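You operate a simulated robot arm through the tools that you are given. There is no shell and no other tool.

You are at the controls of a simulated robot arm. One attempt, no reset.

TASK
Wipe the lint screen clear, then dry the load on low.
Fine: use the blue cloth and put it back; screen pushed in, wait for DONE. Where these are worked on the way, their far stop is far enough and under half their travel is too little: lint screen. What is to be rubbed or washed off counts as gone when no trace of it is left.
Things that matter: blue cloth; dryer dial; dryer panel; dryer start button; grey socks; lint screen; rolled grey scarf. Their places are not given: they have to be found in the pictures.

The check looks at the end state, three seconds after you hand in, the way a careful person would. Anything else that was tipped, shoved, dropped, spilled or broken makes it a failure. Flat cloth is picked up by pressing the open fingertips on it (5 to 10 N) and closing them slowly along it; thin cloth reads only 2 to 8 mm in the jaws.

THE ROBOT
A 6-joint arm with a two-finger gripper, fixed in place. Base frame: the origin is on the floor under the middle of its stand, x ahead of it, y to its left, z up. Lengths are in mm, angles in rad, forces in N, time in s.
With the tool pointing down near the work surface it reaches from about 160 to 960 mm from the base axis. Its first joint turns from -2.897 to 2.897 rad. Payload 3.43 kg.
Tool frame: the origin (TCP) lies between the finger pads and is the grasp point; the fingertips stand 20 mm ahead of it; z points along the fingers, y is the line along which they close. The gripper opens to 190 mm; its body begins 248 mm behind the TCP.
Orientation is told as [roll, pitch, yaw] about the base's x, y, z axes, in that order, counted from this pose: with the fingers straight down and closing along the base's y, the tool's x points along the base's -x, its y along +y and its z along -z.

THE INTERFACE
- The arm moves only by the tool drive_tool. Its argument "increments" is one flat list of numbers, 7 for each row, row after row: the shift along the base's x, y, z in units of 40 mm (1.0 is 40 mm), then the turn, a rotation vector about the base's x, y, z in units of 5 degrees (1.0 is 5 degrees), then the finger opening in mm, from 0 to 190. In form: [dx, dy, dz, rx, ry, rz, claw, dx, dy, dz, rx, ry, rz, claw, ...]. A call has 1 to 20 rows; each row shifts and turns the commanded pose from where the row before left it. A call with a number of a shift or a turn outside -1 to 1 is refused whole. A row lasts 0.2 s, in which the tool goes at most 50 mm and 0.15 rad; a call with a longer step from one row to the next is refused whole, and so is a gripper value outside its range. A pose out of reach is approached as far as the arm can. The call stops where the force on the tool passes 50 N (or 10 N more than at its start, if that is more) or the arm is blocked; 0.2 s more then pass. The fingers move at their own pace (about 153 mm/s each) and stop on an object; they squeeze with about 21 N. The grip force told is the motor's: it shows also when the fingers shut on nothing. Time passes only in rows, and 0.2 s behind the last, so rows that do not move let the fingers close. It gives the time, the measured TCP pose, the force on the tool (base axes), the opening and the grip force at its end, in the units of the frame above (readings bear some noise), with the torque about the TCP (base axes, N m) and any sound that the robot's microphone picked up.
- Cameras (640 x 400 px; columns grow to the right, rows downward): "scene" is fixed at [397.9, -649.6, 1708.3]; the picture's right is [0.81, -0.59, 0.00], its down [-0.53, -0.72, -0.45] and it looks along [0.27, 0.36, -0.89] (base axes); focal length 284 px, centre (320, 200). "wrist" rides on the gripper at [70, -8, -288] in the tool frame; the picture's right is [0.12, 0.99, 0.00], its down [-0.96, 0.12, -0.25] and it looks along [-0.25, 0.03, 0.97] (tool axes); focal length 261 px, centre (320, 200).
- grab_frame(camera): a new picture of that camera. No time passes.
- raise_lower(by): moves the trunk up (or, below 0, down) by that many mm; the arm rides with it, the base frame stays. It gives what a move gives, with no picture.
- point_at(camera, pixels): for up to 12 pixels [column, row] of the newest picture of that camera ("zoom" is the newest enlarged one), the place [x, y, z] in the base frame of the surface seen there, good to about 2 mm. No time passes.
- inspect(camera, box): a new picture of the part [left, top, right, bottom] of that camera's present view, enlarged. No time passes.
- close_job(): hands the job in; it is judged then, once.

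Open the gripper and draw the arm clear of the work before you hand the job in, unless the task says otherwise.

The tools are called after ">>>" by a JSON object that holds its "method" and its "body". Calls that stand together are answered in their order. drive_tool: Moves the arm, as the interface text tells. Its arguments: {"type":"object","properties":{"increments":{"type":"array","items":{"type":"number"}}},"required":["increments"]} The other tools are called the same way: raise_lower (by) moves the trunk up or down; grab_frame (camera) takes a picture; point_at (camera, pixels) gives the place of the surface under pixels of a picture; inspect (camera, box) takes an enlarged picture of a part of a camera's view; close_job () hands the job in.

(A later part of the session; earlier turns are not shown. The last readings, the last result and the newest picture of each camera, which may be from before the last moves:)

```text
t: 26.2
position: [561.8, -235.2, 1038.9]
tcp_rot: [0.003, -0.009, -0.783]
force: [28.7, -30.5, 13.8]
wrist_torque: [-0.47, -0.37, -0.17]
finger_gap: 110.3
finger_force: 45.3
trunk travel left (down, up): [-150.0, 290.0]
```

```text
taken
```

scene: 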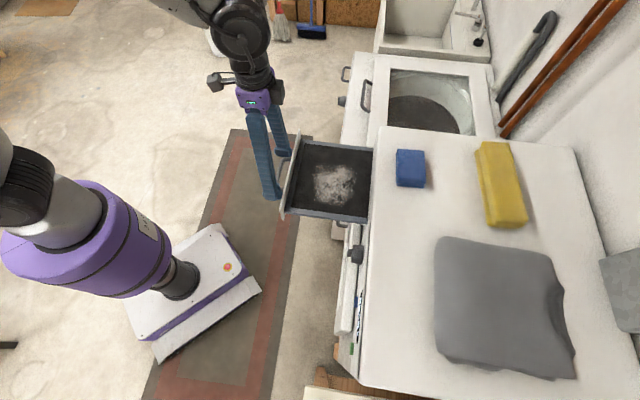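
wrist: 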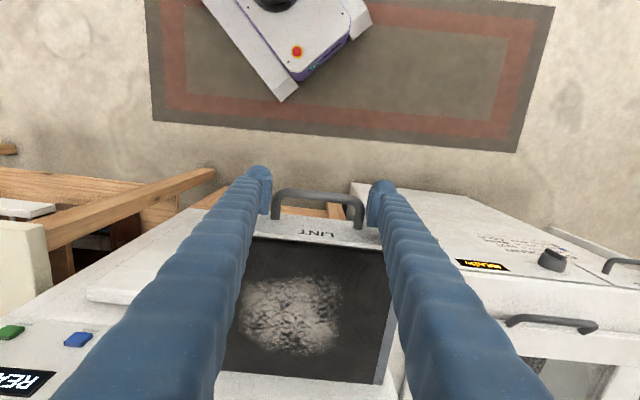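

The far stop is reached (42 N along the pull, ~220 mm of travel). Releasing the handle, then measuring the lint patch.

>>> {"method": "drive_tool", "body": {"increments": [0.05, -0.05, 0, 0, 0, 0, 110, 0, 0, 0, 0, 0, 0, 130, 0, 0, 0, 0, 0, 0, 150, 0, 0, 0, 0, 0, 0, 150]}}

>>> {"method": "grab_frame", "body": {"camera": "wrist"}}

>>> {"method": "grab_frame", "body": {"camera": "scene"}}

>>> {"method": "inspect", "body": {"camera": "scene", "box": [270, 125, 390, 235]}}

```text
t: 27.2
position: [557.1, -233.8, 1037.7]
tcp_rot: [0.001, 0.0, -0.784]
force: [0.8, 0.4, 0.9]
wrist_torque: [0.03, 0.0, -0.03]
finger_gap: 150.0
finger_force: 0.0
trunk travel left (down, up): [-150.0, 290.0]
```

```text
taken
```

wrist: 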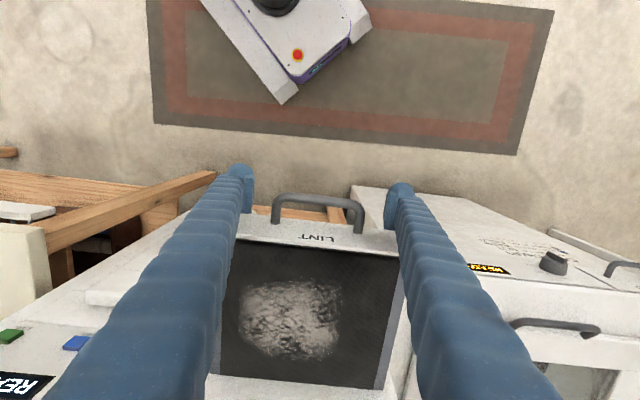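

```text
taken
```

scene: 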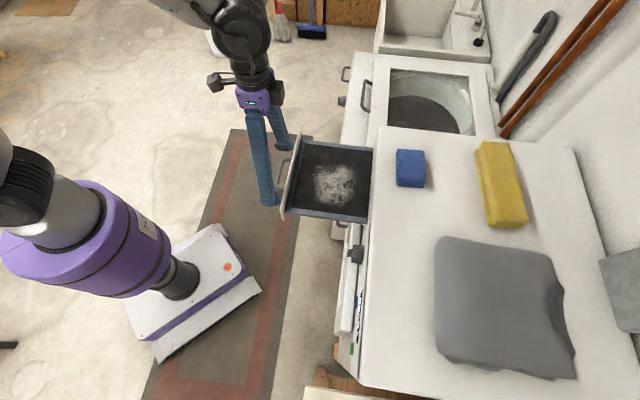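

```text
3.64 times, centred on (330, 180) of scene
```

zoom: 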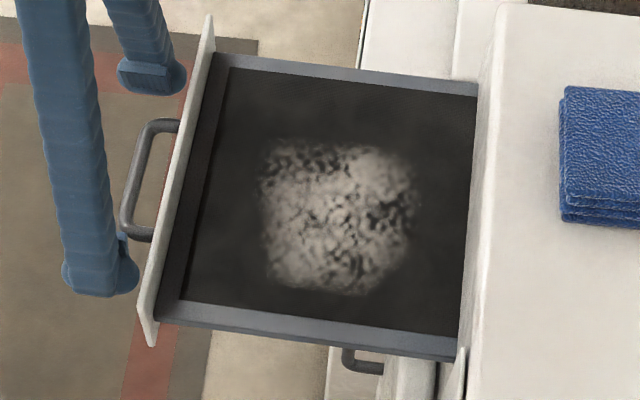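

The screen is out with a lint patch in the middle. Measuring the patch and the screen's frame from this zoom.

>>> {"method": "point_at", "body": {"camera": "zoom", "pixels": [[265, 140], [390, 150], [420, 210], [370, 290], [275, 285], [258, 200], [340, 210], [235, 75], [465, 105], [190, 300], [455, 335], [300, 320]]}}

>>> {"method": "point_at", "body": {"camera": "wrist", "pixels": [[245, 290], [340, 288], [340, 345], [250, 350], [290, 320], [290, 265], [370, 320], [232, 260], [390, 265], [370, 380], [230, 365], [300, 375]]}}

>>> {"method": "point_at", "body": {"camera": "scene", "pixels": [[300, 140], [292, 200], [350, 143], [375, 146], [330, 215], [365, 220], [285, 215], [303, 137]]}}

```text
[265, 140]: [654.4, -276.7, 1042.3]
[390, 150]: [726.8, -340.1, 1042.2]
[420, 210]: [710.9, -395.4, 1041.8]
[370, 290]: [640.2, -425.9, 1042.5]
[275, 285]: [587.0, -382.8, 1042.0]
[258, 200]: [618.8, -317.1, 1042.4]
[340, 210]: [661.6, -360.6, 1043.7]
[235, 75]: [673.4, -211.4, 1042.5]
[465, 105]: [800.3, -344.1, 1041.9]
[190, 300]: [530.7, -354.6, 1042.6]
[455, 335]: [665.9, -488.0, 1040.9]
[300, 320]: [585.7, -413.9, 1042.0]
```

```text
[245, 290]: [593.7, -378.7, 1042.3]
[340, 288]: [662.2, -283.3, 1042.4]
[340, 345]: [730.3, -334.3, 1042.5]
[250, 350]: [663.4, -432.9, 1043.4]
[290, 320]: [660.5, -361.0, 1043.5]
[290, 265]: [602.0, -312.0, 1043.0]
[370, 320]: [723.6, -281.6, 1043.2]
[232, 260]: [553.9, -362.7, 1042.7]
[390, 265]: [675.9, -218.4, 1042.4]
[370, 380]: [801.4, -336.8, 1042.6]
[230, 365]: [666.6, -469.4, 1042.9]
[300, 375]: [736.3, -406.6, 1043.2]
```

```text
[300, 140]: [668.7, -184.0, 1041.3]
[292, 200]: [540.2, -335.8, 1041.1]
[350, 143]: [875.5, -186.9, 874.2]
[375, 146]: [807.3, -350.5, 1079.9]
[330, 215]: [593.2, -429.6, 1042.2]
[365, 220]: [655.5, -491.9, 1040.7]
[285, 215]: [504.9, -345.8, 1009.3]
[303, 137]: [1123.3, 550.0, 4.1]
```

Screen surface is at z≈1042, lint patch spans t≈145–280, s≈-658…-785. Now I raise the trunk 200 mm, which lifts the open fingers straight off the handle, and go for the blue cloth.

>>> {"method": "raise_lower", "body": {"by": 200}}

>>> {"method": "grab_frame", "body": {"camera": "wrist"}}

```text
t: 29.3
position: [557.0, -234.0, 1237.8]
tcp_rot: [0.001, 0.001, -0.782]
force: [1.0, 0.3, 0.2]
wrist_torque: [-0.01, 0.04, 0.0]
finger_gap: 150.1
finger_force: 0.0
trunk travel left (down, up): [-350.0, 90.0]
```

```text
taken
```

wrist: 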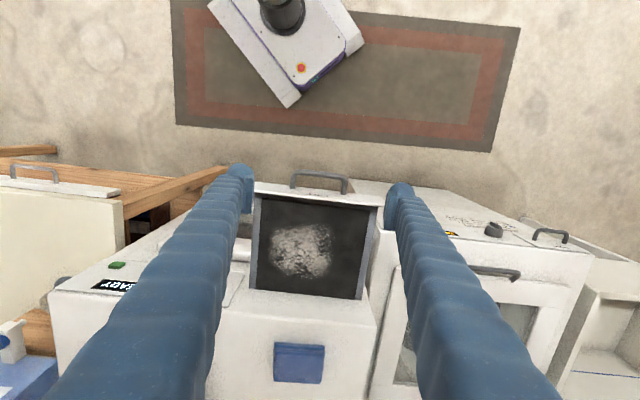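

Moving horizontally to above the blue cloth at about (795,-472).

>>> {"method": "drive_tool", "body": {"increments": [0.85, -0.85, 0, 0, 0, 0, 150, 0.85, -0.85, 0, 0, 0, 0, 150, 0.85, -0.85, 0, 0, 0, 0, 150, 0.85, -0.85, 0, 0, 0, 0, 150, 0.85, -0.85, 0, 0, 0, 0, 150, 0.85, -0.85, 0, 0, 0, 0, 150, 0.85, -0.85, 0, 0, 0, 0, 150]}}

>>> {"method": "grab_frame", "body": {"camera": "wrist"}}

>>> {"method": "grab_frame", "body": {"camera": "scene"}}

```text
t: 30.9
position: [796.8, -473.7, 1234.6]
tcp_rot: [-0.003, 0.002, -0.782]
force: [0.1, -1.2, 0.4]
wrist_torque: [0.05, 0.08, -0.05]
finger_gap: 149.9
finger_force: 0.1
trunk travel left (down, up): [-350.0, 90.0]
```

```text
taken
```

wrist: 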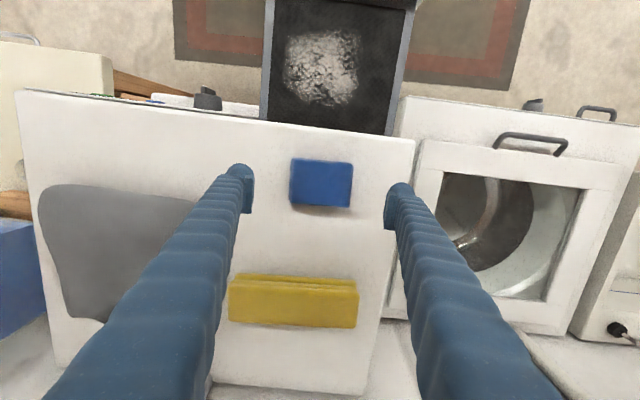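

```text
taken
```

scene: 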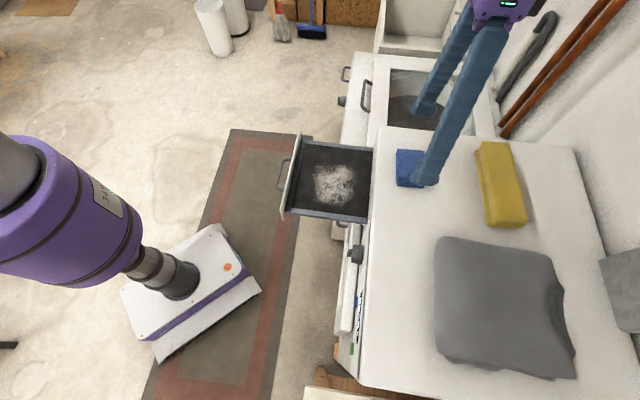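

Reached above the cloth (at wrist (321,183)). Zooming to measure its four corners precisely for grasp and for putting it back.

>>> {"method": "inspect", "body": {"camera": "wrist", "box": [276, 150, 366, 215]}}

```text
6.15 times, centred on (321, 182) of wrist
```

zoom: 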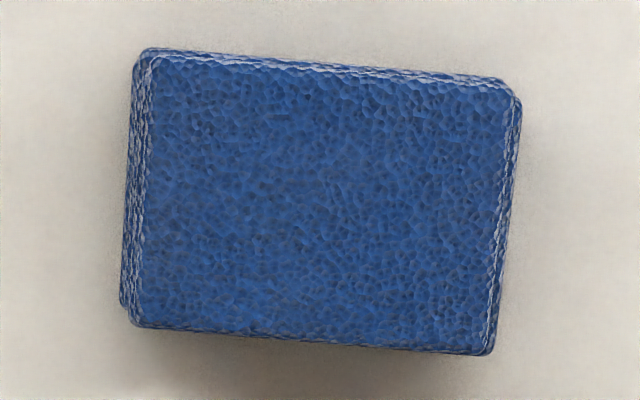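

>>> {"method": "point_at", "body": {"camera": "zoom", "pixels": [[155, 65], [500, 90], [485, 340], [140, 318], [330, 72], [310, 335], [145, 190], [492, 215], [320, 200], [330, 380], [60, 200], [580, 220]]}}

```text
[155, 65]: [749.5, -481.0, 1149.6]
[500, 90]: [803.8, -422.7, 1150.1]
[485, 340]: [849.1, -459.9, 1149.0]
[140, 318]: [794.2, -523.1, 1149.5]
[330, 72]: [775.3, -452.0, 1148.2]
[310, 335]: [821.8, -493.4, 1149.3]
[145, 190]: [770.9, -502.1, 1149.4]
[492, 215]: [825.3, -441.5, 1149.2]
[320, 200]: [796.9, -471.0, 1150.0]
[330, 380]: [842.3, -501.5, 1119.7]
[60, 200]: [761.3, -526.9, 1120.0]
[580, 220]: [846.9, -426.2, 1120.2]
```

The cloth centre is (798.5,-471.7), long axis at 48°, top z 1149.5, on a surface at 1120. Aligning the yaw by ~3°, descending to TCP z≈1150, fingers outside its long ends.

>>> {"method": "drive_tool", "body": {"increments": [0.04, 0.05, 0, 0, 0, 0.56, 130, 0, 0, -0.7, 0, 0, 0, 130, 0, 0, -0.7, 0, 0, 0, 130, 0, 0, -0.7, 0, 0, 0, 130, 0, 0, 0, 0, 0, 0, 130]}}

>>> {"method": "grab_frame", "body": {"camera": "wrist"}}

```text
t: 32.1
position: [798.4, -470.1, 1152.7]
tcp_rot: [0.0, 0.0, -0.736]
force: [-0.4, -0.1, -1.0]
wrist_torque: [0.02, 0.01, 0.03]
finger_gap: 129.9
finger_force: 0.0
trunk travel left (down, up): [-350.0, 90.0]
```

```text
taken
```

wrist: 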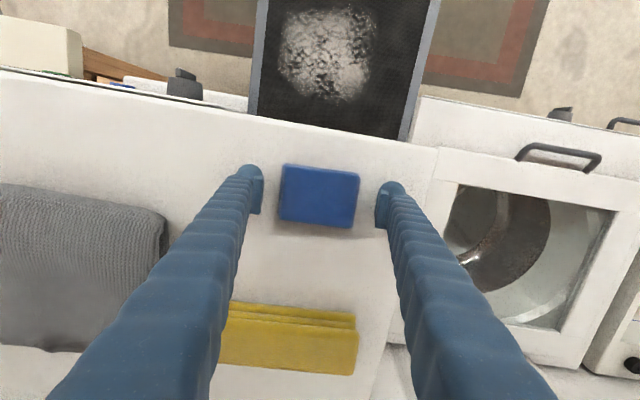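

Aligned with the cloth. Lowering 3 mm and closing on it.

>>> {"method": "drive_tool", "body": {"increments": [0, 0, -0.07, 0, 0, 0, 110, 0, 0, 0, 0, 0, 0, 95, 0, 0, 0, 0, 0, 0, 80, 0, 0, 0, 0, 0, 0, 70, 0, 0, 0, 0, 0, 0, 60, 0, 0, 0, 0, 0, 0, 60]}}

>>> {"method": "grab_frame", "body": {"camera": "wrist"}}

```text
t: 33.5
position: [798.6, -470.2, 1149.9]
tcp_rot: [0.0, -0.001, -0.734]
force: [0.0, 0.3, 1.2]
wrist_torque: [0.04, -0.01, -0.06]
finger_gap: 93.8
finger_force: 21.2
trunk travel left (down, up): [-350.0, 90.0]
```

```text
taken
```

wrist: 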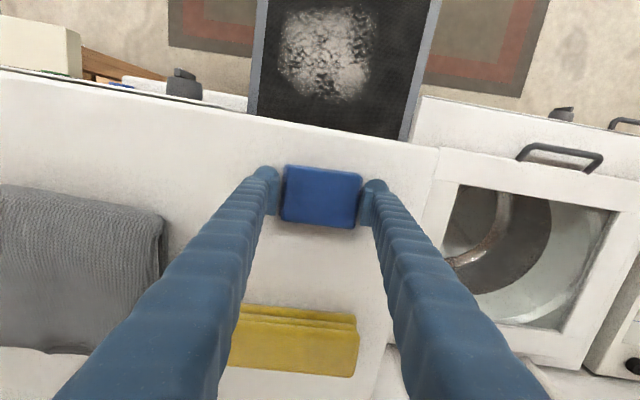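

Gripped at 93.8 mm with 21 N (grip pose (798.6,-470.2,1149.9), yaw -0.734 — I'll put it back there). Lifting 80 mm.

>>> {"method": "drive_tool", "body": {"increments": [0, 0, 0.3, 0, 0, 0, 60, 0, 0, 0.5, 0, 0, 0, 60, 0, 0, 0.6, 0, 0, 0, 60, 0, 0, 0.6, 0, 0, 0, 60]}}

>>> {"method": "grab_frame", "body": {"camera": "wrist"}}

>>> {"method": "grab_frame", "body": {"camera": "scene"}}

```text
t: 34.5
position: [797.4, -471.2, 1230.8]
tcp_rot: [-0.001, -0.001, -0.736]
force: [-1.0, -0.8, -0.4]
wrist_torque: [-0.02, -0.02, 0.01]
finger_gap: 93.7
finger_force: 21.0
trunk travel left (down, up): [-350.0, 90.0]
```

```text
taken
```

wrist: 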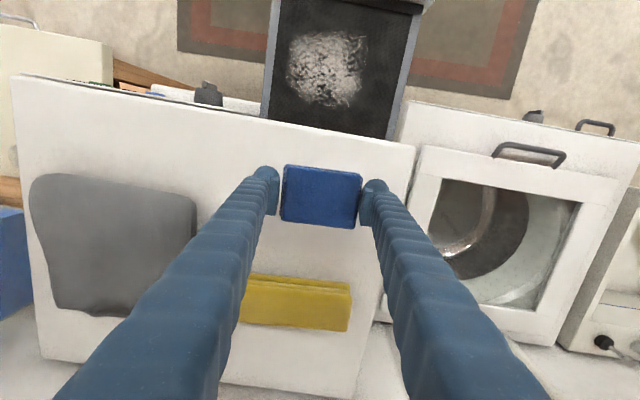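

```text
taken
```

scene: 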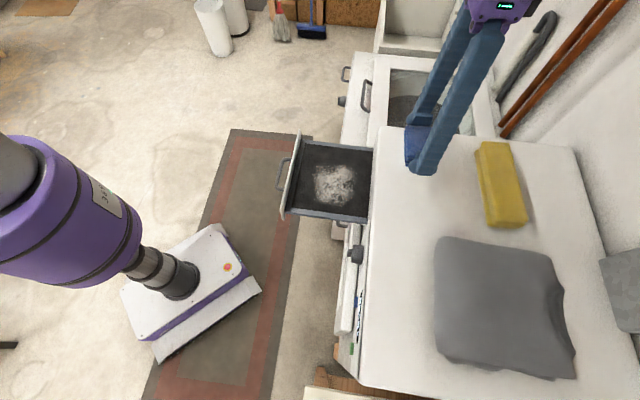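

Cloth is held. Moving it above the lint patch centre (660,-361) and descending to just above the screen.

>>> {"method": "drive_tool", "body": {"increments": [-0.856, 0.691, 0, 0, 0, -0.14, 60, -0.856, 0.691, 0, 0, 0, -0.14, 60, -0.856, 0.691, 0, 0, 0, -0.14, 60, -0.856, 0.691, 0, 0, 0, -0.14, 60, 0, 0, -0.73, 0, 0, 0, 60, 0, 0, -0.73, 0, 0, 0, 60, 0, 0, -0.73, 0, 0, 0, 60, 0, 0, -0.73, 0, 0, 0, 60, 0, 0, -0.73, 0, 0, 0, 60]}}

>>> {"method": "grab_frame", "body": {"camera": "wrist"}}

>>> {"method": "grab_frame", "body": {"camera": "scene"}}

```text
t: 36.5
position: [659.4, -360.2, 1083.5]
tcp_rot: [0.001, -0.001, -0.784]
force: [-0.4, -0.1, -0.5]
wrist_torque: [0.02, 0.06, 0.0]
finger_gap: 93.8
finger_force: 21.1
trunk travel left (down, up): [-350.0, 90.0]
```

```text
taken
```

wrist: 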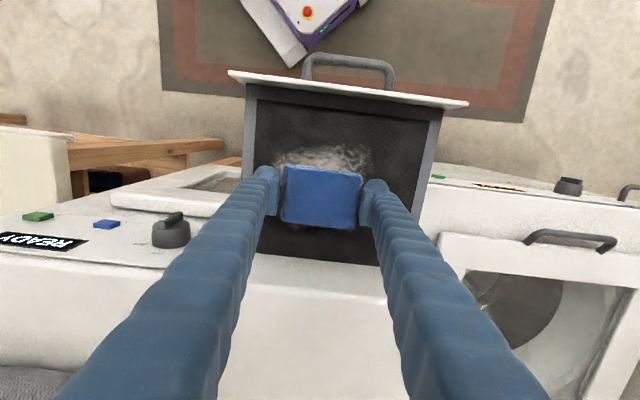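

```text
taken
```

scene: 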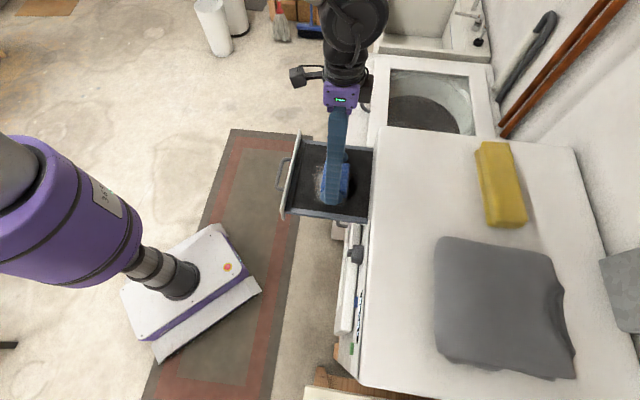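

Hovering at z=1083.5 with the cloth ~11 mm over the screen. Descending in small steps until light contact.

>>> {"method": "drive_tool", "body": {"increments": [0, 0, -0.08, 0, 0, 0, 60, 0, 0, -0.08, 0, 0, 0, 60, 0, 0, -0.08, 0, 0, 0, 60, 0, 0, -0.05, 0, 0, 0, 60]}}

```text
t: 37.5
position: [661.5, -359.2, 1072.1]
tcp_rot: [0.0, -0.001, -0.783]
force: [-0.3, -0.2, -1.3]
wrist_torque: [0.0, -0.03, -0.04]
finger_gap: 93.7
finger_force: 20.9
trunk travel left (down, up): [-350.0, 90.0]
```

No contact force yet at z=1072. Going down another few millimetres.

>>> {"method": "drive_tool", "body": {"increments": [0, 0, -0.04, 0, 0, 0, 60, 0, 0, -0.04, 0, 0, 0, 60]}}

```text
t: 38.1
position: [660.9, -358.3, 1072.6]
tcp_rot: [0.002, -0.002, -0.784]
force: [1.4, 1.7, 19.6]
wrist_torque: [0.02, 0.22, -0.01]
finger_gap: 93.9
finger_force: 20.8
trunk travel left (down, up): [-350.0, 90.0]
```

Contact: 19.6 N is more than needed. Backing off ~1.5 mm.

>>> {"method": "drive_tool", "body": {"increments": [0, 0, 0.04, 0, 0, 0, 60]}}

```text
t: 38.5
position: [660.8, -358.2, 1072.6]
tcp_rot: [0.0, -0.003, -0.783]
force: [2.9, 1.0, 13.5]
wrist_torque: [-0.02, -0.2, -0.01]
finger_gap: 94.0
finger_force: 21.0
trunk travel left (down, up): [-350.0, 90.0]
```

Now 13.5 N; easing slightly and making the first stroke along t (sideways) at s≈-722.

>>> {"method": "drive_tool", "body": {"increments": [0.2, 0.2, 0.03, 0, 0, 0, 60, 0.28, 0.28, 0, 0, 0, 0, 60, 0.28, 0.28, 0, 0, 0, 0, 60, -0.28, -0.28, 0, 0, 0, 0, 60, -0.28, -0.28, 0, 0, 0, 0, 60, -0.28, -0.28, 0, 0, 0, 0, 60]}}

>>> {"method": "grab_frame", "body": {"camera": "wrist"}}

>>> {"method": "grab_frame", "body": {"camera": "scene"}}

```text
t: 39.9
position: [658.1, -362.3, 1074.0]
tcp_rot: [0.001, -0.002, -0.784]
force: [-0.4, 0.3, -1.0]
wrist_torque: [-0.06, -0.02, 0.01]
finger_gap: 93.7
finger_force: 20.3
trunk travel left (down, up): [-350.0, 90.0]
```

```text
taken
```

wrist: 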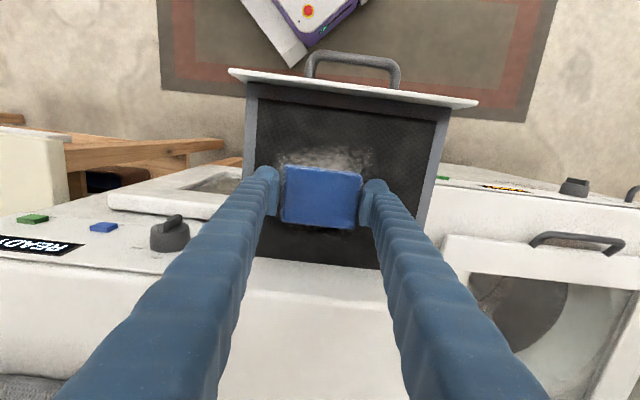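

```text
taken
```

scene: 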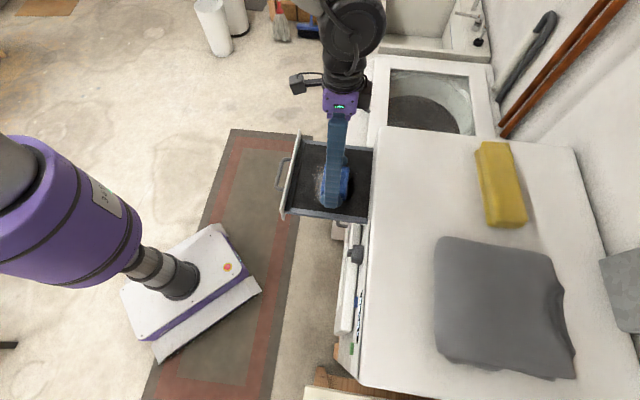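

Contact was lost at that height (0 N). Going down 1 mm and checking the force before stroking.

>>> {"method": "drive_tool", "body": {"increments": [0, 0, -0.025, 0, 0, 0, 60]}}

```text
t: 40.3
position: [658.6, -362.9, 1072.4]
tcp_rot: [-0.001, 0.0, -0.784]
force: [-0.2, 0.5, -0.4]
wrist_torque: [-0.01, 0.0, 0.02]
finger_gap: 93.7
finger_force: 21.2
trunk travel left (down, up): [-350.0, 90.0]
```

>>> {"method": "drive_tool", "body": {"increments": [0, 0, -0.025, 0, 0, 0, 60]}}

```text
t: 40.7
position: [657.0, -363.2, 1071.9]
tcp_rot: [0.001, -0.002, -0.782]
force: [-0.1, 1.0, 9.2]
wrist_torque: [0.09, 0.1, -0.04]
finger_gap: 93.9
finger_force: 20.9
trunk travel left (down, up): [-350.0, 90.0]
```

Contact force is 9.2 N. Stroking along t at this s: toward t≈165, then to t≈260, and back to the middle.

>>> {"method": "drive_tool", "body": {"increments": [-0.265, -0.265, 0, 0, 0, 0, 60, -0.265, -0.265, 0, 0, 0, 0, 60, -0.265, -0.265, 0, 0, 0, 0, 60, 0.265, 0.265, 0, 0, 0, 0, 60, 0.265, 0.265, 0, 0, 0, 0, 60, 0.265, 0.265, 0, 0, 0, 0, 60, 0.265, 0.265, 0, 0, 0, 0, 60, 0.265, 0.265, 0, 0, 0, 0, 60, 0.265, 0.265, 0, 0, 0, 0, 60, 0.265, 0.265, 0, 0, 0, 0, 60]}}

>>> {"method": "grab_frame", "body": {"camera": "wrist"}}

>>> {"method": "inspect", "body": {"camera": "scene", "box": [270, 125, 390, 235]}}

```text
t: 42.9
position: [699.5, -320.6, 1071.7]
tcp_rot: [0.001, 0.0, -0.782]
force: [-4.0, -2.0, 17.8]
wrist_torque: [-0.14, 0.11, 0.16]
finger_gap: 93.7
finger_force: 20.8
trunk travel left (down, up): [-350.0, 90.0]
```

```text
taken
```

wrist: 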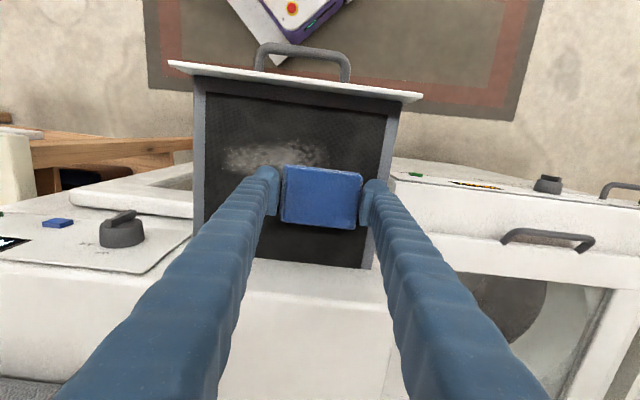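

```text
3.64 times, centred on (330, 180) of scene
```

zoom: 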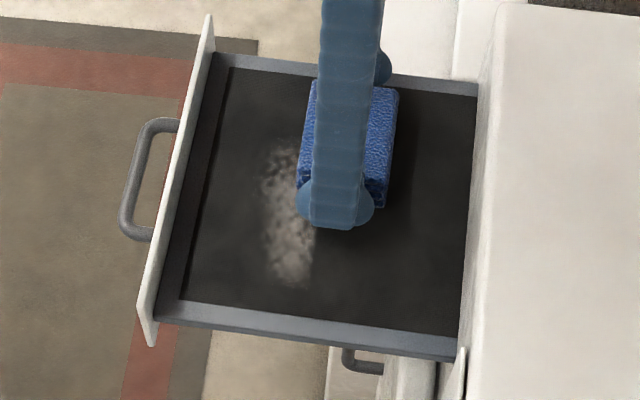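

Wiping works – the strip is cleared, with remaining lint toward the handle side. Moving toward n to s≈-682 and stroking back along -t.

>>> {"method": "drive_tool", "body": {"increments": [-0.23, 0.23, 0.015, 0, 0, 0, 60, -0.23, 0.23, 0, 0, 0, 0, 60, -0.23, 0.23, 0, 0, 0, 0, 60, -0.265, -0.265, 0, 0, 0, 0, 60, -0.265, -0.265, 0, 0, 0, 0, 60, -0.265, -0.265, 0, 0, 0, 0, 60, -0.265, -0.265, 0, 0, 0, 0, 60, -0.265, -0.265, 0, 0, 0, 0, 60, -0.265, -0.265, 0, 0, 0, 0, 60, -0.265, -0.265, 0, 0, 0, 0, 60]}}

>>> {"method": "inspect", "body": {"camera": "scene", "box": [270, 125, 390, 235]}}

>>> {"method": "grab_frame", "body": {"camera": "wrist"}}

```text
t: 45.1
position: [597.2, -367.3, 1070.9]
tcp_rot: [0.001, -0.002, -0.782]
force: [-0.2, -1.4, 6.1]
wrist_torque: [0.01, -0.01, -0.09]
finger_gap: 93.7
finger_force: 20.8
trunk travel left (down, up): [-350.0, 90.0]
```

```text
3.64 times, centred on (330, 180) of scene
```

zoom: 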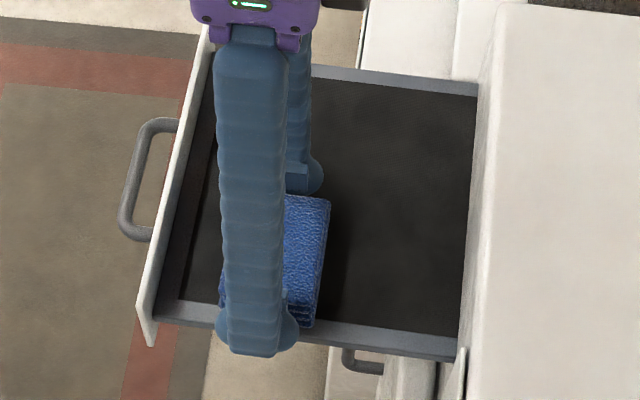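

```text
taken
```

wrist: 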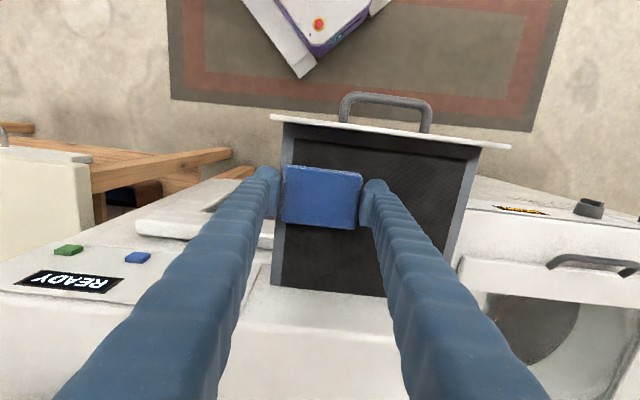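

Nearly all clear. One more stroke back along +t slightly closer to the handle side, then lifting to inspect.

>>> {"method": "drive_tool", "body": {"increments": [-0.1, 0.1, 0, 0, 0, 0, 60, 0.265, 0.265, 0, 0, 0, 0, 60, 0.265, 0.265, 0, 0, 0, 0, 60, 0.265, 0.265, 0, 0, 0, 0, 60, 0.265, 0.265, 0, 0, 0, 0, 60, 0.265, 0.265, 0, 0, 0, 0, 60, 0.265, 0.265, 0, 0, 0, 0, 60, 0.265, 0.265, 0, 0, 0, 0, 60, 0, 0, 0.3, 0, 0, 0, 60, 0, 0, 0.7, 0, 0, 0, 60]}}

>>> {"method": "grab_frame", "body": {"camera": "scene"}}

>>> {"method": "inspect", "body": {"camera": "scene", "box": [270, 125, 390, 235]}}

>>> {"method": "grab_frame", "body": {"camera": "wrist"}}

```text
t: 47.3
position: [668.5, -289.3, 1110.2]
tcp_rot: [0.0, -0.001, -0.784]
force: [0.1, -0.5, -0.6]
wrist_torque: [0.05, -0.01, -0.03]
finger_gap: 93.7
finger_force: 21.1
trunk travel left (down, up): [-350.0, 90.0]
```

```text
taken
```

scene: 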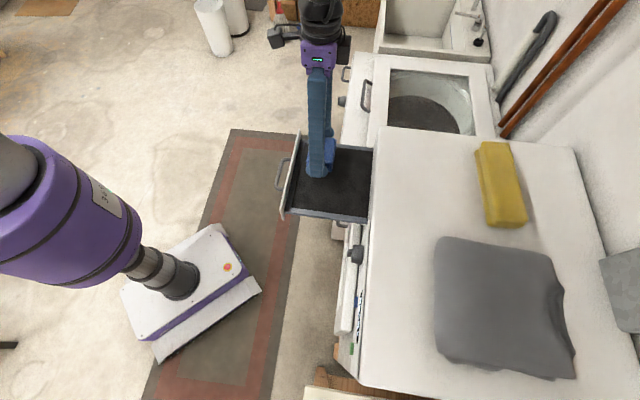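

```text
3.64 times, centred on (330, 180) of scene
```

zoom: 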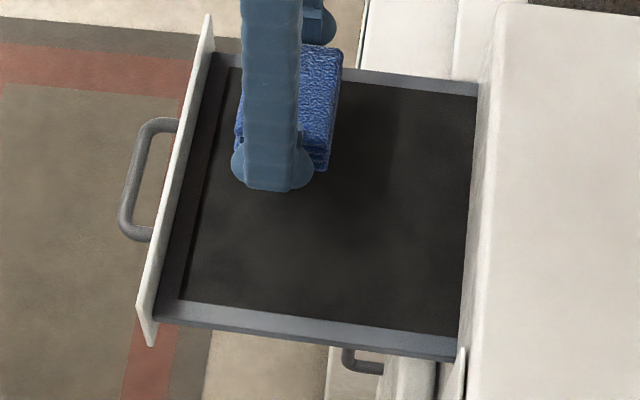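

```text
taken
```

wrist: 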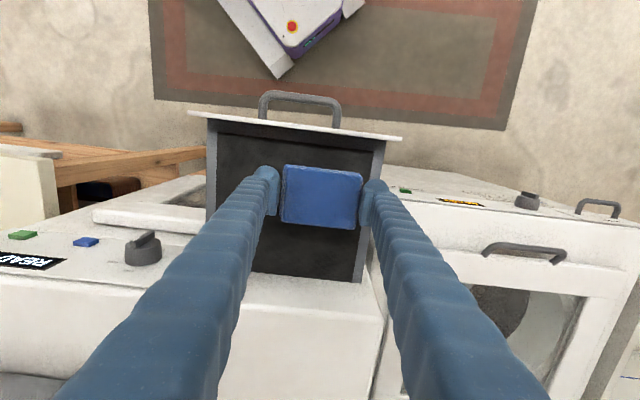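

Mostly dark now; I'll enlarge further to look for faint residue around scene (330,198).

>>> {"method": "inspect", "body": {"camera": "scene", "box": [300, 155, 375, 225]}}

>>> {"method": "inspect", "body": {"camera": "wrist", "box": [200, 110, 400, 290]}}

```text
5.71 times, centred on (338, 190) of scene
```

zoom: 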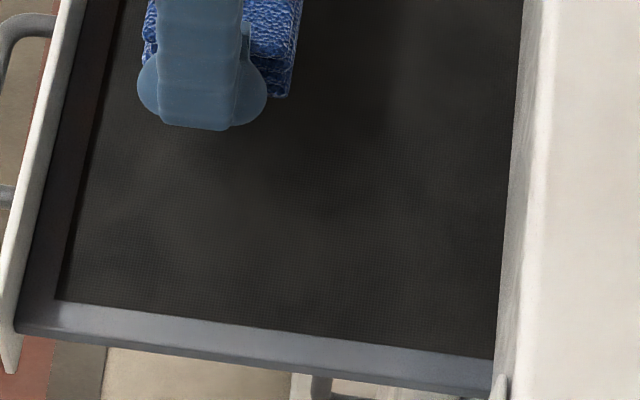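

```text
2.22 times, centred on (300, 200) of wrist
```

zoom: 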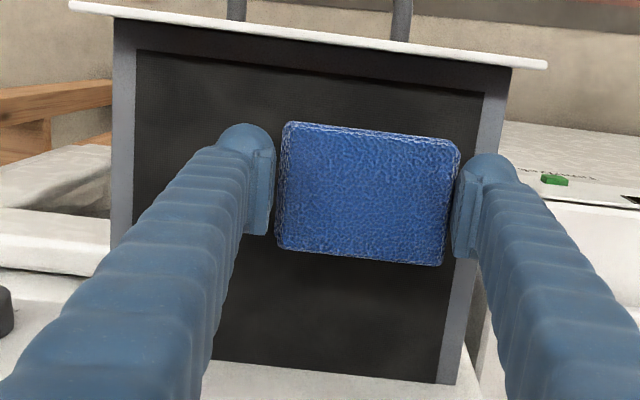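

Practically clean, but to leave no trace I'll do another full pass, starting at the dryer side (s≈-762).

>>> {"method": "drive_tool", "body": {"increments": [0.75, -0.75, 0, 0, 0, 0, 60, 0.75, -0.75, 0, 0, 0, 0, 60, 0, 0, -0.6, 0, 0, 0, 60, 0, 0, -0.3, 0, 0, 0, 60, 0, 0, -0.06, 0, 0, 0, 60]}}

```text
t: 48.5
position: [729.6, -349.3, 1072.5]
tcp_rot: [0.001, 0.001, -0.783]
force: [-0.5, -1.1, -1.0]
wrist_torque: [0.01, -0.01, 0.0]
finger_gap: 93.7
finger_force: 21.2
trunk travel left (down, up): [-350.0, 90.0]
```

Not yet in contact at z≈1072.5; lowering 1.5 mm more.

>>> {"method": "drive_tool", "body": {"increments": [0, 0, -0.04, 0, 0, 0, 60]}}

```text
t: 48.9
position: [727.4, -348.2, 1071.2]
tcp_rot: [0.0, -0.001, -0.785]
force: [0.2, 0.1, 1.9]
wrist_torque: [0.02, 0.0, -0.02]
finger_gap: 93.6
finger_force: 21.3
trunk travel left (down, up): [-350.0, 90.0]
```

Just touching (1.9 N). Pressing 0.8 mm more and stroking along -t at s≈-761.

>>> {"method": "drive_tool", "body": {"increments": [0, 0, -0.02, 0, 0, 0, 60, -0.265, -0.265, 0, 0, 0, 0, 60, -0.265, -0.265, 0, 0, 0, 0, 60, -0.265, -0.265, 0, 0, 0, 0, 60, -0.265, -0.265, 0, 0, 0, 0, 60, -0.265, -0.265, 0, 0, 0, 0, 60, -0.265, -0.265, 0, 0, 0, 0, 60, -0.265, -0.265, 0, 0, 0, 0, 60]}}

```text
t: 50.7
position: [654.7, -421.8, 1070.9]
tcp_rot: [0.0, -0.002, -0.784]
force: [2.4, 3.3, 15.9]
wrist_torque: [0.08, -0.08, -0.12]
finger_gap: 93.5
finger_force: 20.6
trunk travel left (down, up): [-350.0, 90.0]
```

Force 16 N; easing slightly and continuing the raster toward the handle side.

>>> {"method": "drive_tool", "body": {"increments": [-0.46, 0.46, 0.01, 0, 0, 0, 60, 0.265, 0.265, 0, 0, 0, 0, 60, 0.265, 0.265, 0, 0, 0, 0, 60, 0.265, 0.265, 0, 0, 0, 0, 60, 0.265, 0.265, 0, 0, 0, 0, 60, 0.265, 0.265, 0, 0, 0, 0, 60, 0.265, 0.265, 0, 0, 0, 0, 60, 0.265, 0.265, 0, 0, 0, 0, 60, -0.46, 0.46, 0, 0, 0, 0, 60, -0.265, -0.265, 0, 0, 0, 0, 60, -0.265, -0.265, 0, 0, 0, 0, 60, -0.265, -0.265, 0, 0, 0, 0, 60, -0.265, -0.265, 0, 0, 0, 0, 60, -0.265, -0.265, 0, 0, 0, 0, 60, -0.265, -0.265, 0, 0, 0, 0, 60, -0.265, -0.265, 0, 0, 0, 0, 60]}}

```text
t: 54.1
position: [616.1, -386.6, 1070.4]
tcp_rot: [0.0, -0.001, -0.783]
force: [-1.0, -1.3, 8.0]
wrist_torque: [0.07, 0.0, -0.13]
finger_gap: 93.7
finger_force: 20.7
trunk travel left (down, up): [-350.0, 90.0]
```

Contact steady at 8 N. Last two strokes at s≈-679 and -667, then lifting.

>>> {"method": "drive_tool", "body": {"increments": [-0.53, 0.53, -0.005, 0, 0, 0, 60, 0.265, 0.265, 0, 0, 0, 0, 60, 0.265, 0.265, 0, 0, 0, 0, 60, 0.265, 0.265, 0, 0, 0, 0, 60, 0.265, 0.265, 0, 0, 0, 0, 60, 0.265, 0.265, 0, 0, 0, 0, 60, 0.265, 0.265, 0, 0, 0, 0, 60, 0.265, 0.265, 0, 0, 0, 0, 60, -0.2, 0.2, 0, 0, 0, 0, 60, -0.265, -0.265, 0, 0, 0, 0, 60, -0.265, -0.265, 0, 0, 0, 0, 60, -0.265, -0.265, 0, 0, 0, 0, 60, -0.265, -0.265, 0, 0, 0, 0, 60, -0.265, -0.265, 0, 0, 0, 0, 60, -0.265, -0.265, 0, 0, 0, 0, 60, -0.265, -0.265, 0, 0, 0, 0, 60, 0, 0, 0.4, 0, 0, 0, 60, 0, 0, 0.9, 0, 0, 0, 60, 0, 0, 0.9, 0, 0, 0, 60, 0, 0, 0.9, 0, 0, 0, 60]}}

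>>> {"method": "grab_frame", "body": {"camera": "scene"}}

>>> {"method": "inspect", "body": {"camera": "scene", "box": [270, 125, 390, 235]}}

>>> {"method": "grab_frame", "body": {"camera": "wrist"}}

```text
t: 58.3
position: [588.8, -355.4, 1192.5]
tcp_rot: [0.001, 0.001, -0.784]
force: [0.1, -0.1, 0.7]
wrist_torque: [-0.05, -0.05, 0.02]
finger_gap: 93.5
finger_force: 21.0
trunk travel left (down, up): [-350.0, 90.0]
```

```text
taken
```

scene: 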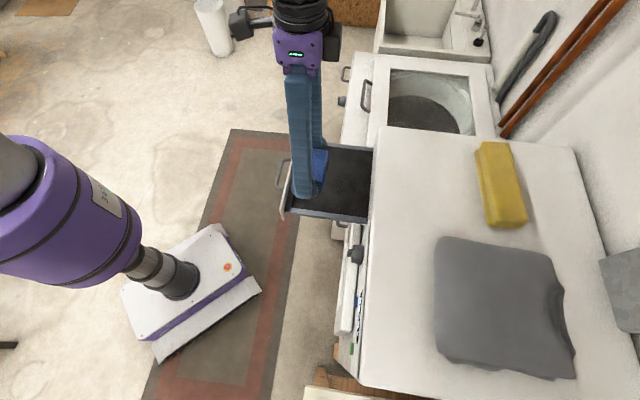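

```text
3.64 times, centred on (330, 180) of scene
```

zoom: 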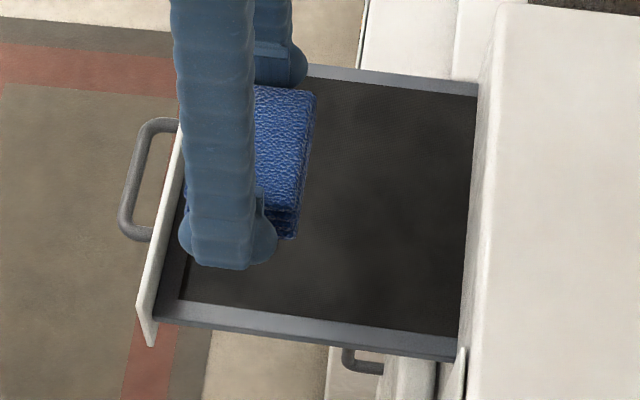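

```text
taken
```

wrist: 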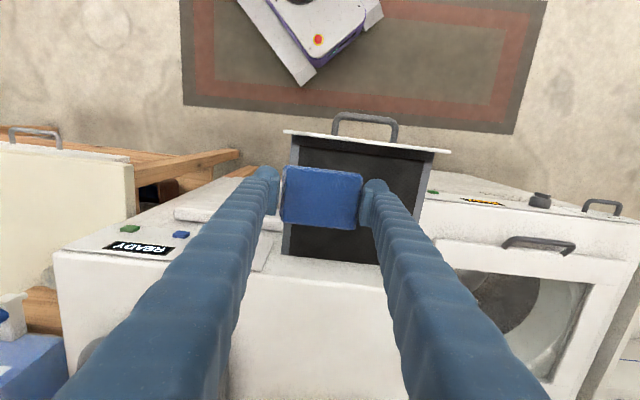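

The screen looks clean. I'll carry the cloth back above its original place and look at the whole screen again from there before releasing it.

>>> {"method": "drive_tool", "body": {"increments": [0.5, -0.27, 0.5, 0, 0, 0, 60, 0.9, -0.48, 0.45, 0, 0, 0.11, 60, 0.96, -0.52, 0, 0, 0, 0.11, 60, 0.96, -0.52, 0, 0, 0, 0.11, 60, 0.96, -0.54, 0, 0, 0, 0.12, 60, 0.965, -0.54, 0, 0, 0, 0.12, 60, 0, 0, 0, 0, 0, 0, 60]}}

>>> {"method": "grab_frame", "body": {"camera": "scene"}}

>>> {"method": "inspect", "body": {"camera": "scene", "box": [270, 125, 390, 235]}}

>>> {"method": "inspect", "body": {"camera": "wrist", "box": [240, 0, 440, 150]}}

```text
t: 59.9
position: [796.6, -470.8, 1234.0]
tcp_rot: [-0.001, -0.003, -0.733]
force: [0.6, -0.2, -0.2]
wrist_torque: [0.0, -0.1, -0.01]
finger_gap: 93.9
finger_force: 20.9
trunk travel left (down, up): [-350.0, 90.0]
```

```text
taken
```

scene: 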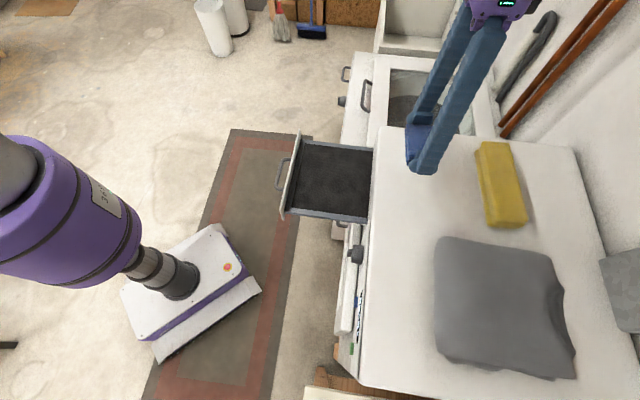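

```text
3.64 times, centred on (330, 180) of scene
```

zoom: 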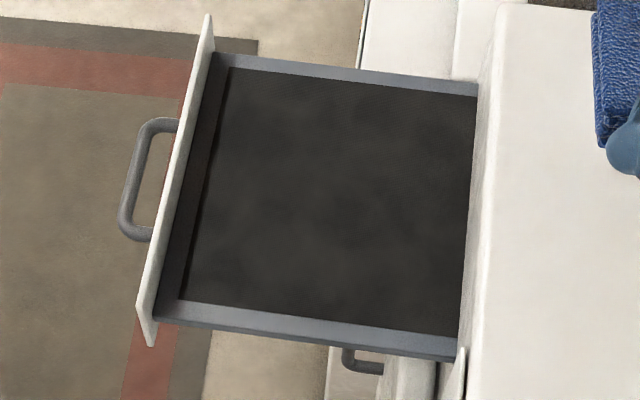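

```text
2.67 times, centred on (340, 75) of wrist
```

zoom: 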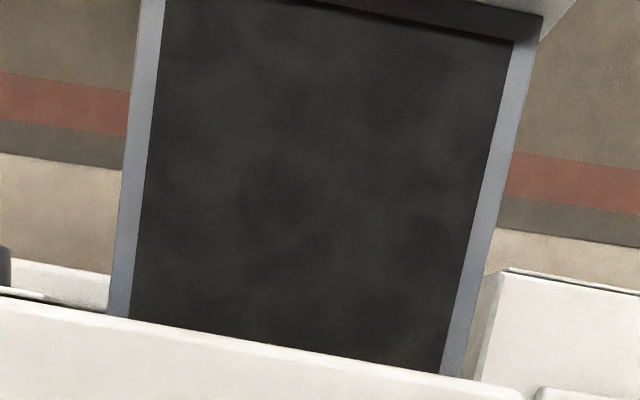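

The screen is uniformly dark – no trace left. Lowering the cloth back onto its original spot.

>>> {"method": "drive_tool", "body": {"increments": [0.05, 0.015, -0.65, 0, 0, 0, 60, 0, 0, -0.65, 0, 0, 0, 60, 0, 0, -0.65, 0, 0, 0, 60, 0, 0, -0.08, 0, 0, 0, 60]}}

```text
t: 60.9
position: [801.5, -470.0, 1150.3]
tcp_rot: [0.001, -0.001, -0.733]
force: [0.0, -0.2, 0.1]
wrist_torque: [-0.03, -0.02, 0.01]
finger_gap: 93.6
finger_force: 20.7
trunk travel left (down, up): [-350.0, 90.0]
```

At z≈1150.3 with no load yet; easing down ~1 mm and then opening slowly.

>>> {"method": "drive_tool", "body": {"increments": [-0.03, 0, -0.02, 0, 0, 0, 60]}}

```text
t: 61.3
position: [799.9, -469.5, 1149.8]
tcp_rot: [0.0, -0.001, -0.733]
force: [-0.1, -0.8, -0.1]
wrist_torque: [-0.02, 0.02, 0.0]
finger_gap: 93.7
finger_force: 21.3
trunk travel left (down, up): [-350.0, 90.0]
```

Still essentially free; lowering another 0.8 mm to seat the cloth.

>>> {"method": "drive_tool", "body": {"increments": [0, 0, -0.02, 0, 0, 0, 60]}}

```text
t: 61.7
position: [799.5, -470.4, 1149.5]
tcp_rot: [0.0, 0.0, -0.734]
force: [0.2, -0.7, 0.3]
wrist_torque: [0.02, 0.04, -0.01]
finger_gap: 93.9
finger_force: 20.8
trunk travel left (down, up): [-350.0, 90.0]
```

It's within a millimetre of the surface. Releasing by opening slowly, then rising.

>>> {"method": "drive_tool", "body": {"increments": [0, 0, 0, 0, 0, 0, 97, 0, 0, 0, 0, 0, 0, 105, 0, 0, 0, 0, 0, 0, 120, 0, 0, 0, 0, 0, 0, 135, 0, 0, 0.5, 0, 0, 0, 135, 0, 0, 0.8, 0, 0, 0, 135, 0, 0, 0.8, 0, 0, 0, 135]}}

>>> {"method": "grab_frame", "body": {"camera": "scene"}}

>>> {"method": "grab_frame", "body": {"camera": "wrist"}}

```text
t: 63.3
position: [798.3, -470.5, 1234.5]
tcp_rot: [0.001, -0.001, -0.732]
force: [0.2, -0.2, 0.2]
wrist_torque: [-0.01, -0.05, -0.01]
finger_gap: 135.0
finger_force: 0.0
trunk travel left (down, up): [-350.0, 90.0]
```

```text
taken
```

scene: 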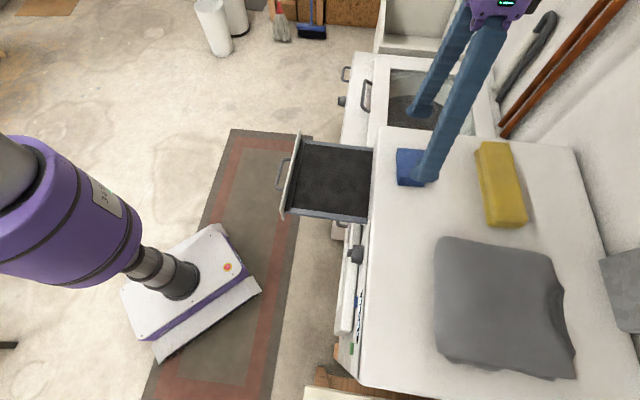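

```text
taken
```

wrist: 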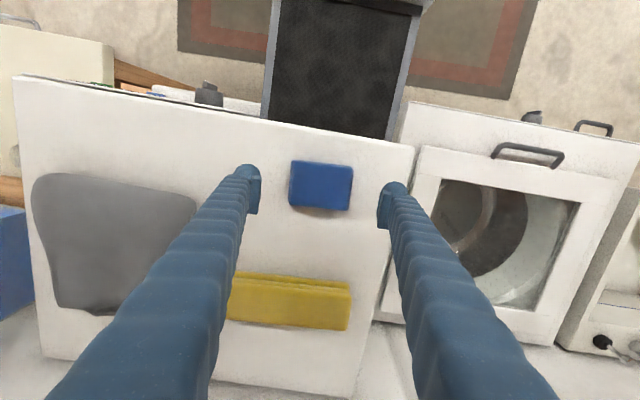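

The cloth is back where it was. Now I go around to in front of the open drawer (s≈-505) with nearly closed fingers to push it shut.

>>> {"method": "drive_tool", "body": {"increments": [-0.774, 0.767, 0, 0, 0, -0.065, 135, -0.774, 0.767, 0, 0, 0, -0.065, 135, -0.774, 0.767, 0, 0, 0, -0.065, 135, -0.774, 0.767, 0, 0, 0, -0.065, 135, -0.774, 0.767, 0, 0, 0, -0.065, 135, -0.774, 0.767, 0, 0, 0, -0.065, 120, -0.774, 0.767, 0, 0, 0, -0.065, 90, -0.774, 0.767, 0, 0, 0, -0.065, 60, -0.774, 0.767, 0, 0, 0, -0.065, 30, 0, 0, 0, 0, 0, 0, 20]}}

>>> {"method": "grab_frame", "body": {"camera": "wrist"}}

```text
t: 65.5
position: [520.6, -194.4, 1232.8]
tcp_rot: [0.0, 0.0, -0.785]
force: [-0.1, 0.3, -0.2]
wrist_torque: [0.01, 0.06, 0.0]
finger_gap: 19.7
finger_force: 0.0
trunk travel left (down, up): [-350.0, 90.0]
```

```text
taken
```

wrist: 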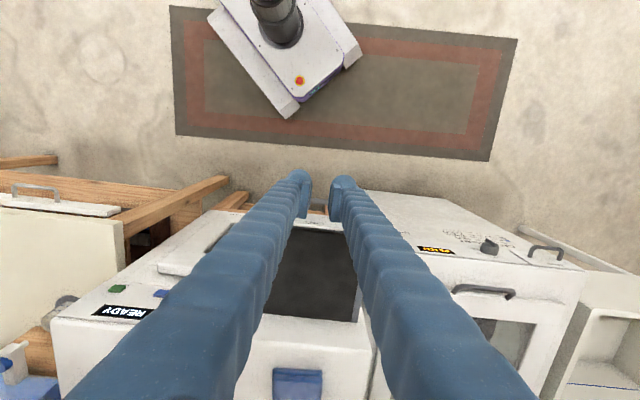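

Before descending, checking where the handle bar is now in the scene picture.

>>> {"method": "grab_frame", "body": {"camera": "scene"}}

>>> {"method": "inspect", "body": {"camera": "scene", "box": [240, 120, 340, 230]}}

>>> {"method": "point_at", "body": {"camera": "zoom", "pixels": [[243, 200], [243, 230], [237, 215], [280, 250], [300, 200]]}}

```text
taken
```

scene: 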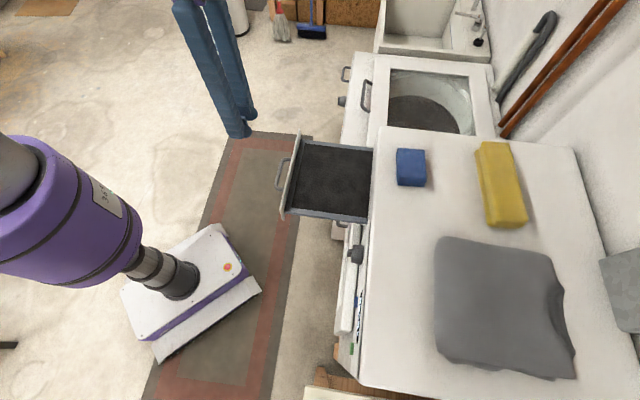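

```text
3.64 times, centred on (290, 175) of scene
```

zoom: 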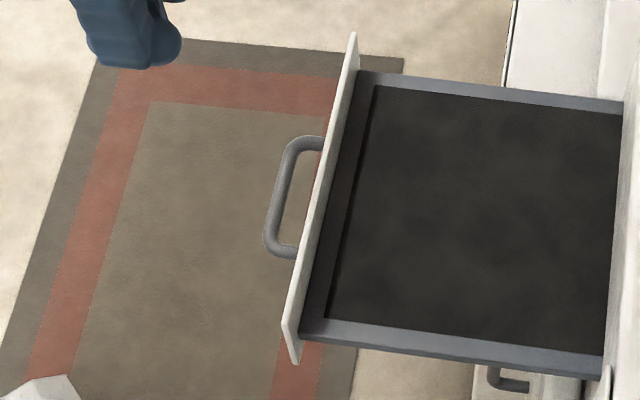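

```text
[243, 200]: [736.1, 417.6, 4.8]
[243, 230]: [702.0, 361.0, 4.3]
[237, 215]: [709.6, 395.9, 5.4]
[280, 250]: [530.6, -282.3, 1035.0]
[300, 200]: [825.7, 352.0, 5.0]
```

Handle is at s≈-557…-575, clear of where I descend. Going down to z≈1036.

>>> {"method": "drive_tool", "body": {"increments": [0, 0, -0.82, 0, 0, 0, 20, 0, 0, -0.82, 0, 0, 0, 20, 0, 0, -0.82, 0, 0, 0, 20, 0, 0, -0.82, 0, 0, 0, 20, 0, 0, -0.82, 0, 0, 0, 20, 0, 0, -0.82, 0, 0, 0, 20]}}

>>> {"method": "grab_frame", "body": {"camera": "wrist"}}

```text
t: 66.9
position: [521.6, -196.5, 1037.7]
tcp_rot: [0.001, 0.002, -0.787]
force: [0.5, 0.1, 0.1]
wrist_torque: [0.01, 0.03, -0.03]
finger_gap: 19.9
finger_force: 0.0
trunk travel left (down, up): [-350.0, 90.0]
```

```text
taken
```

wrist: 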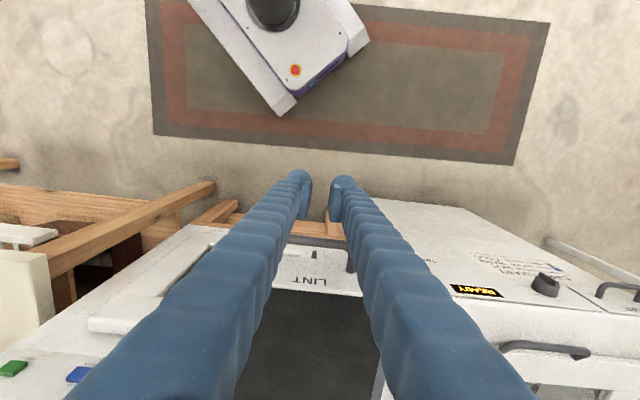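

In front of the handle at t=230. Pushing inward along d in 14 mm rows.

>>> {"method": "drive_tool", "body": {"increments": [0.25, -0.25, 0, 0, 0, 0, 20, 0.25, -0.25, 0, 0, 0, 0, 20, 0.25, -0.25, 0, 0, 0, 0, 20, 0.25, -0.25, 0, 0, 0, 0, 20, 0.25, -0.25, 0, 0, 0, 0, 20, 0.25, -0.25, 0, 0, 0, 0, 20, 0.25, -0.25, 0, 0, 0, 0, 20, 0.25, -0.25, 0, 0, 0, 0, 20, 0.25, -0.25, 0, 0, 0, 0, 20, 0.25, -0.25, 0, 0, 0, 0, 20]}}

>>> {"method": "grab_frame", "body": {"camera": "scene"}}

```text
t: 69.1
position: [621.2, -294.8, 1036.7]
tcp_rot: [0.0, 0.0, -0.787]
force: [-2.1, 0.0, -1.2]
wrist_torque: [0.06, -0.02, -0.06]
finger_gap: 20.2
finger_force: 0.1
trunk travel left (down, up): [-350.0, 90.0]
```

```text
taken
```

scene: 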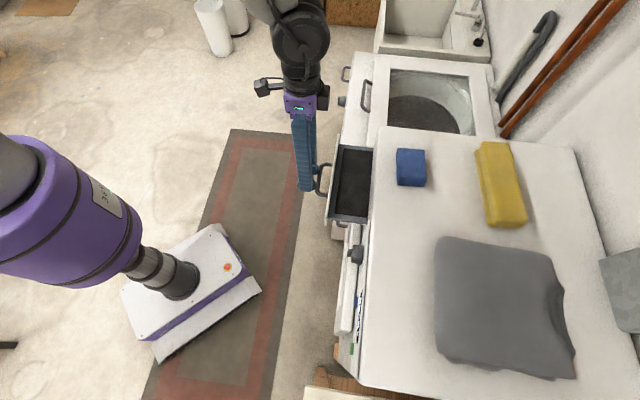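

The drawer is sliding in with ~2 N. Pushing the remaining ~100 mm.

>>> {"method": "drive_tool", "body": {"increments": [0.25, -0.25, 0, 0, 0, 0, 20, 0.25, -0.25, 0, 0, 0, 0, 20, 0.25, -0.25, 0, 0, 0, 0, 20, 0.25, -0.25, 0, 0, 0, 0, 20, 0.25, -0.25, 0, 0, 0, 0, 20, 0.25, -0.25, 0, 0, 0, 0, 20, 0.15, -0.15, 0, 0, 0, 0, 20]}}

>>> {"method": "grab_frame", "body": {"camera": "wrist"}}

```text
t: 70.7
position: [685.4, -361.3, 1036.2]
tcp_rot: [0.0, 0.0, -0.785]
force: [-2.6, 2.4, -2.1]
wrist_torque: [0.07, 0.04, -0.05]
finger_gap: 19.7
finger_force: 0.1
trunk travel left (down, up): [-350.0, 90.0]
```

```text
taken
```

wrist: 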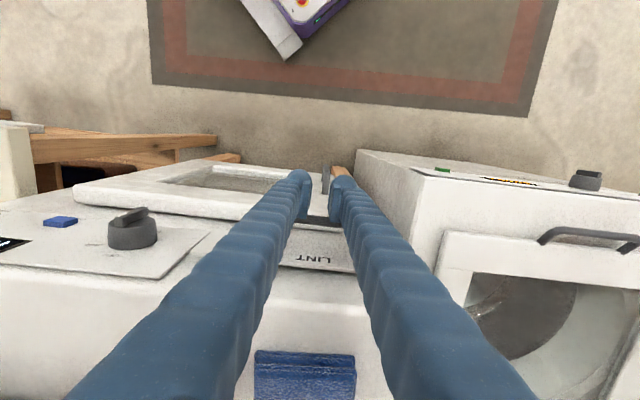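

At s≈-740, nearly shut. Continuing with small steps until it seats.

>>> {"method": "drive_tool", "body": {"increments": [0.07, -0.07, 0, 0, 0, 0, 20, 0.07, -0.07, 0, 0, 0, 0, 20, 0.04, -0.04, 0, 0, 0, 0, 20]}}

```text
t: 71.5
position: [692.7, -367.6, 1037.0]
tcp_rot: [0.001, 0.001, -0.784]
force: [-3.5, 3.1, 1.6]
wrist_torque: [0.0, -0.04, -0.05]
finger_gap: 19.8
finger_force: 0.1
trunk travel left (down, up): [-350.0, 90.0]
```

Still sliding with light force at s≈-750; continuing in small steps.

>>> {"method": "drive_tool", "body": {"increments": [0.04, -0.04, 0, 0, 0, 0, 20, 0.04, -0.04, 0, 0, 0, 0, 20, 0.04, -0.04, 0, 0, 0, 0, 20]}}

```text
t: 72.3
position: [692.3, -368.6, 1037.2]
tcp_rot: [-0.002, 0.005, -0.785]
force: [-26.6, 34.8, -2.9]
wrist_torque: [0.45, 0.09, 0.06]
finger_gap: 19.7
finger_force: 0.1
trunk travel left (down, up): [-350.0, 90.0]
```

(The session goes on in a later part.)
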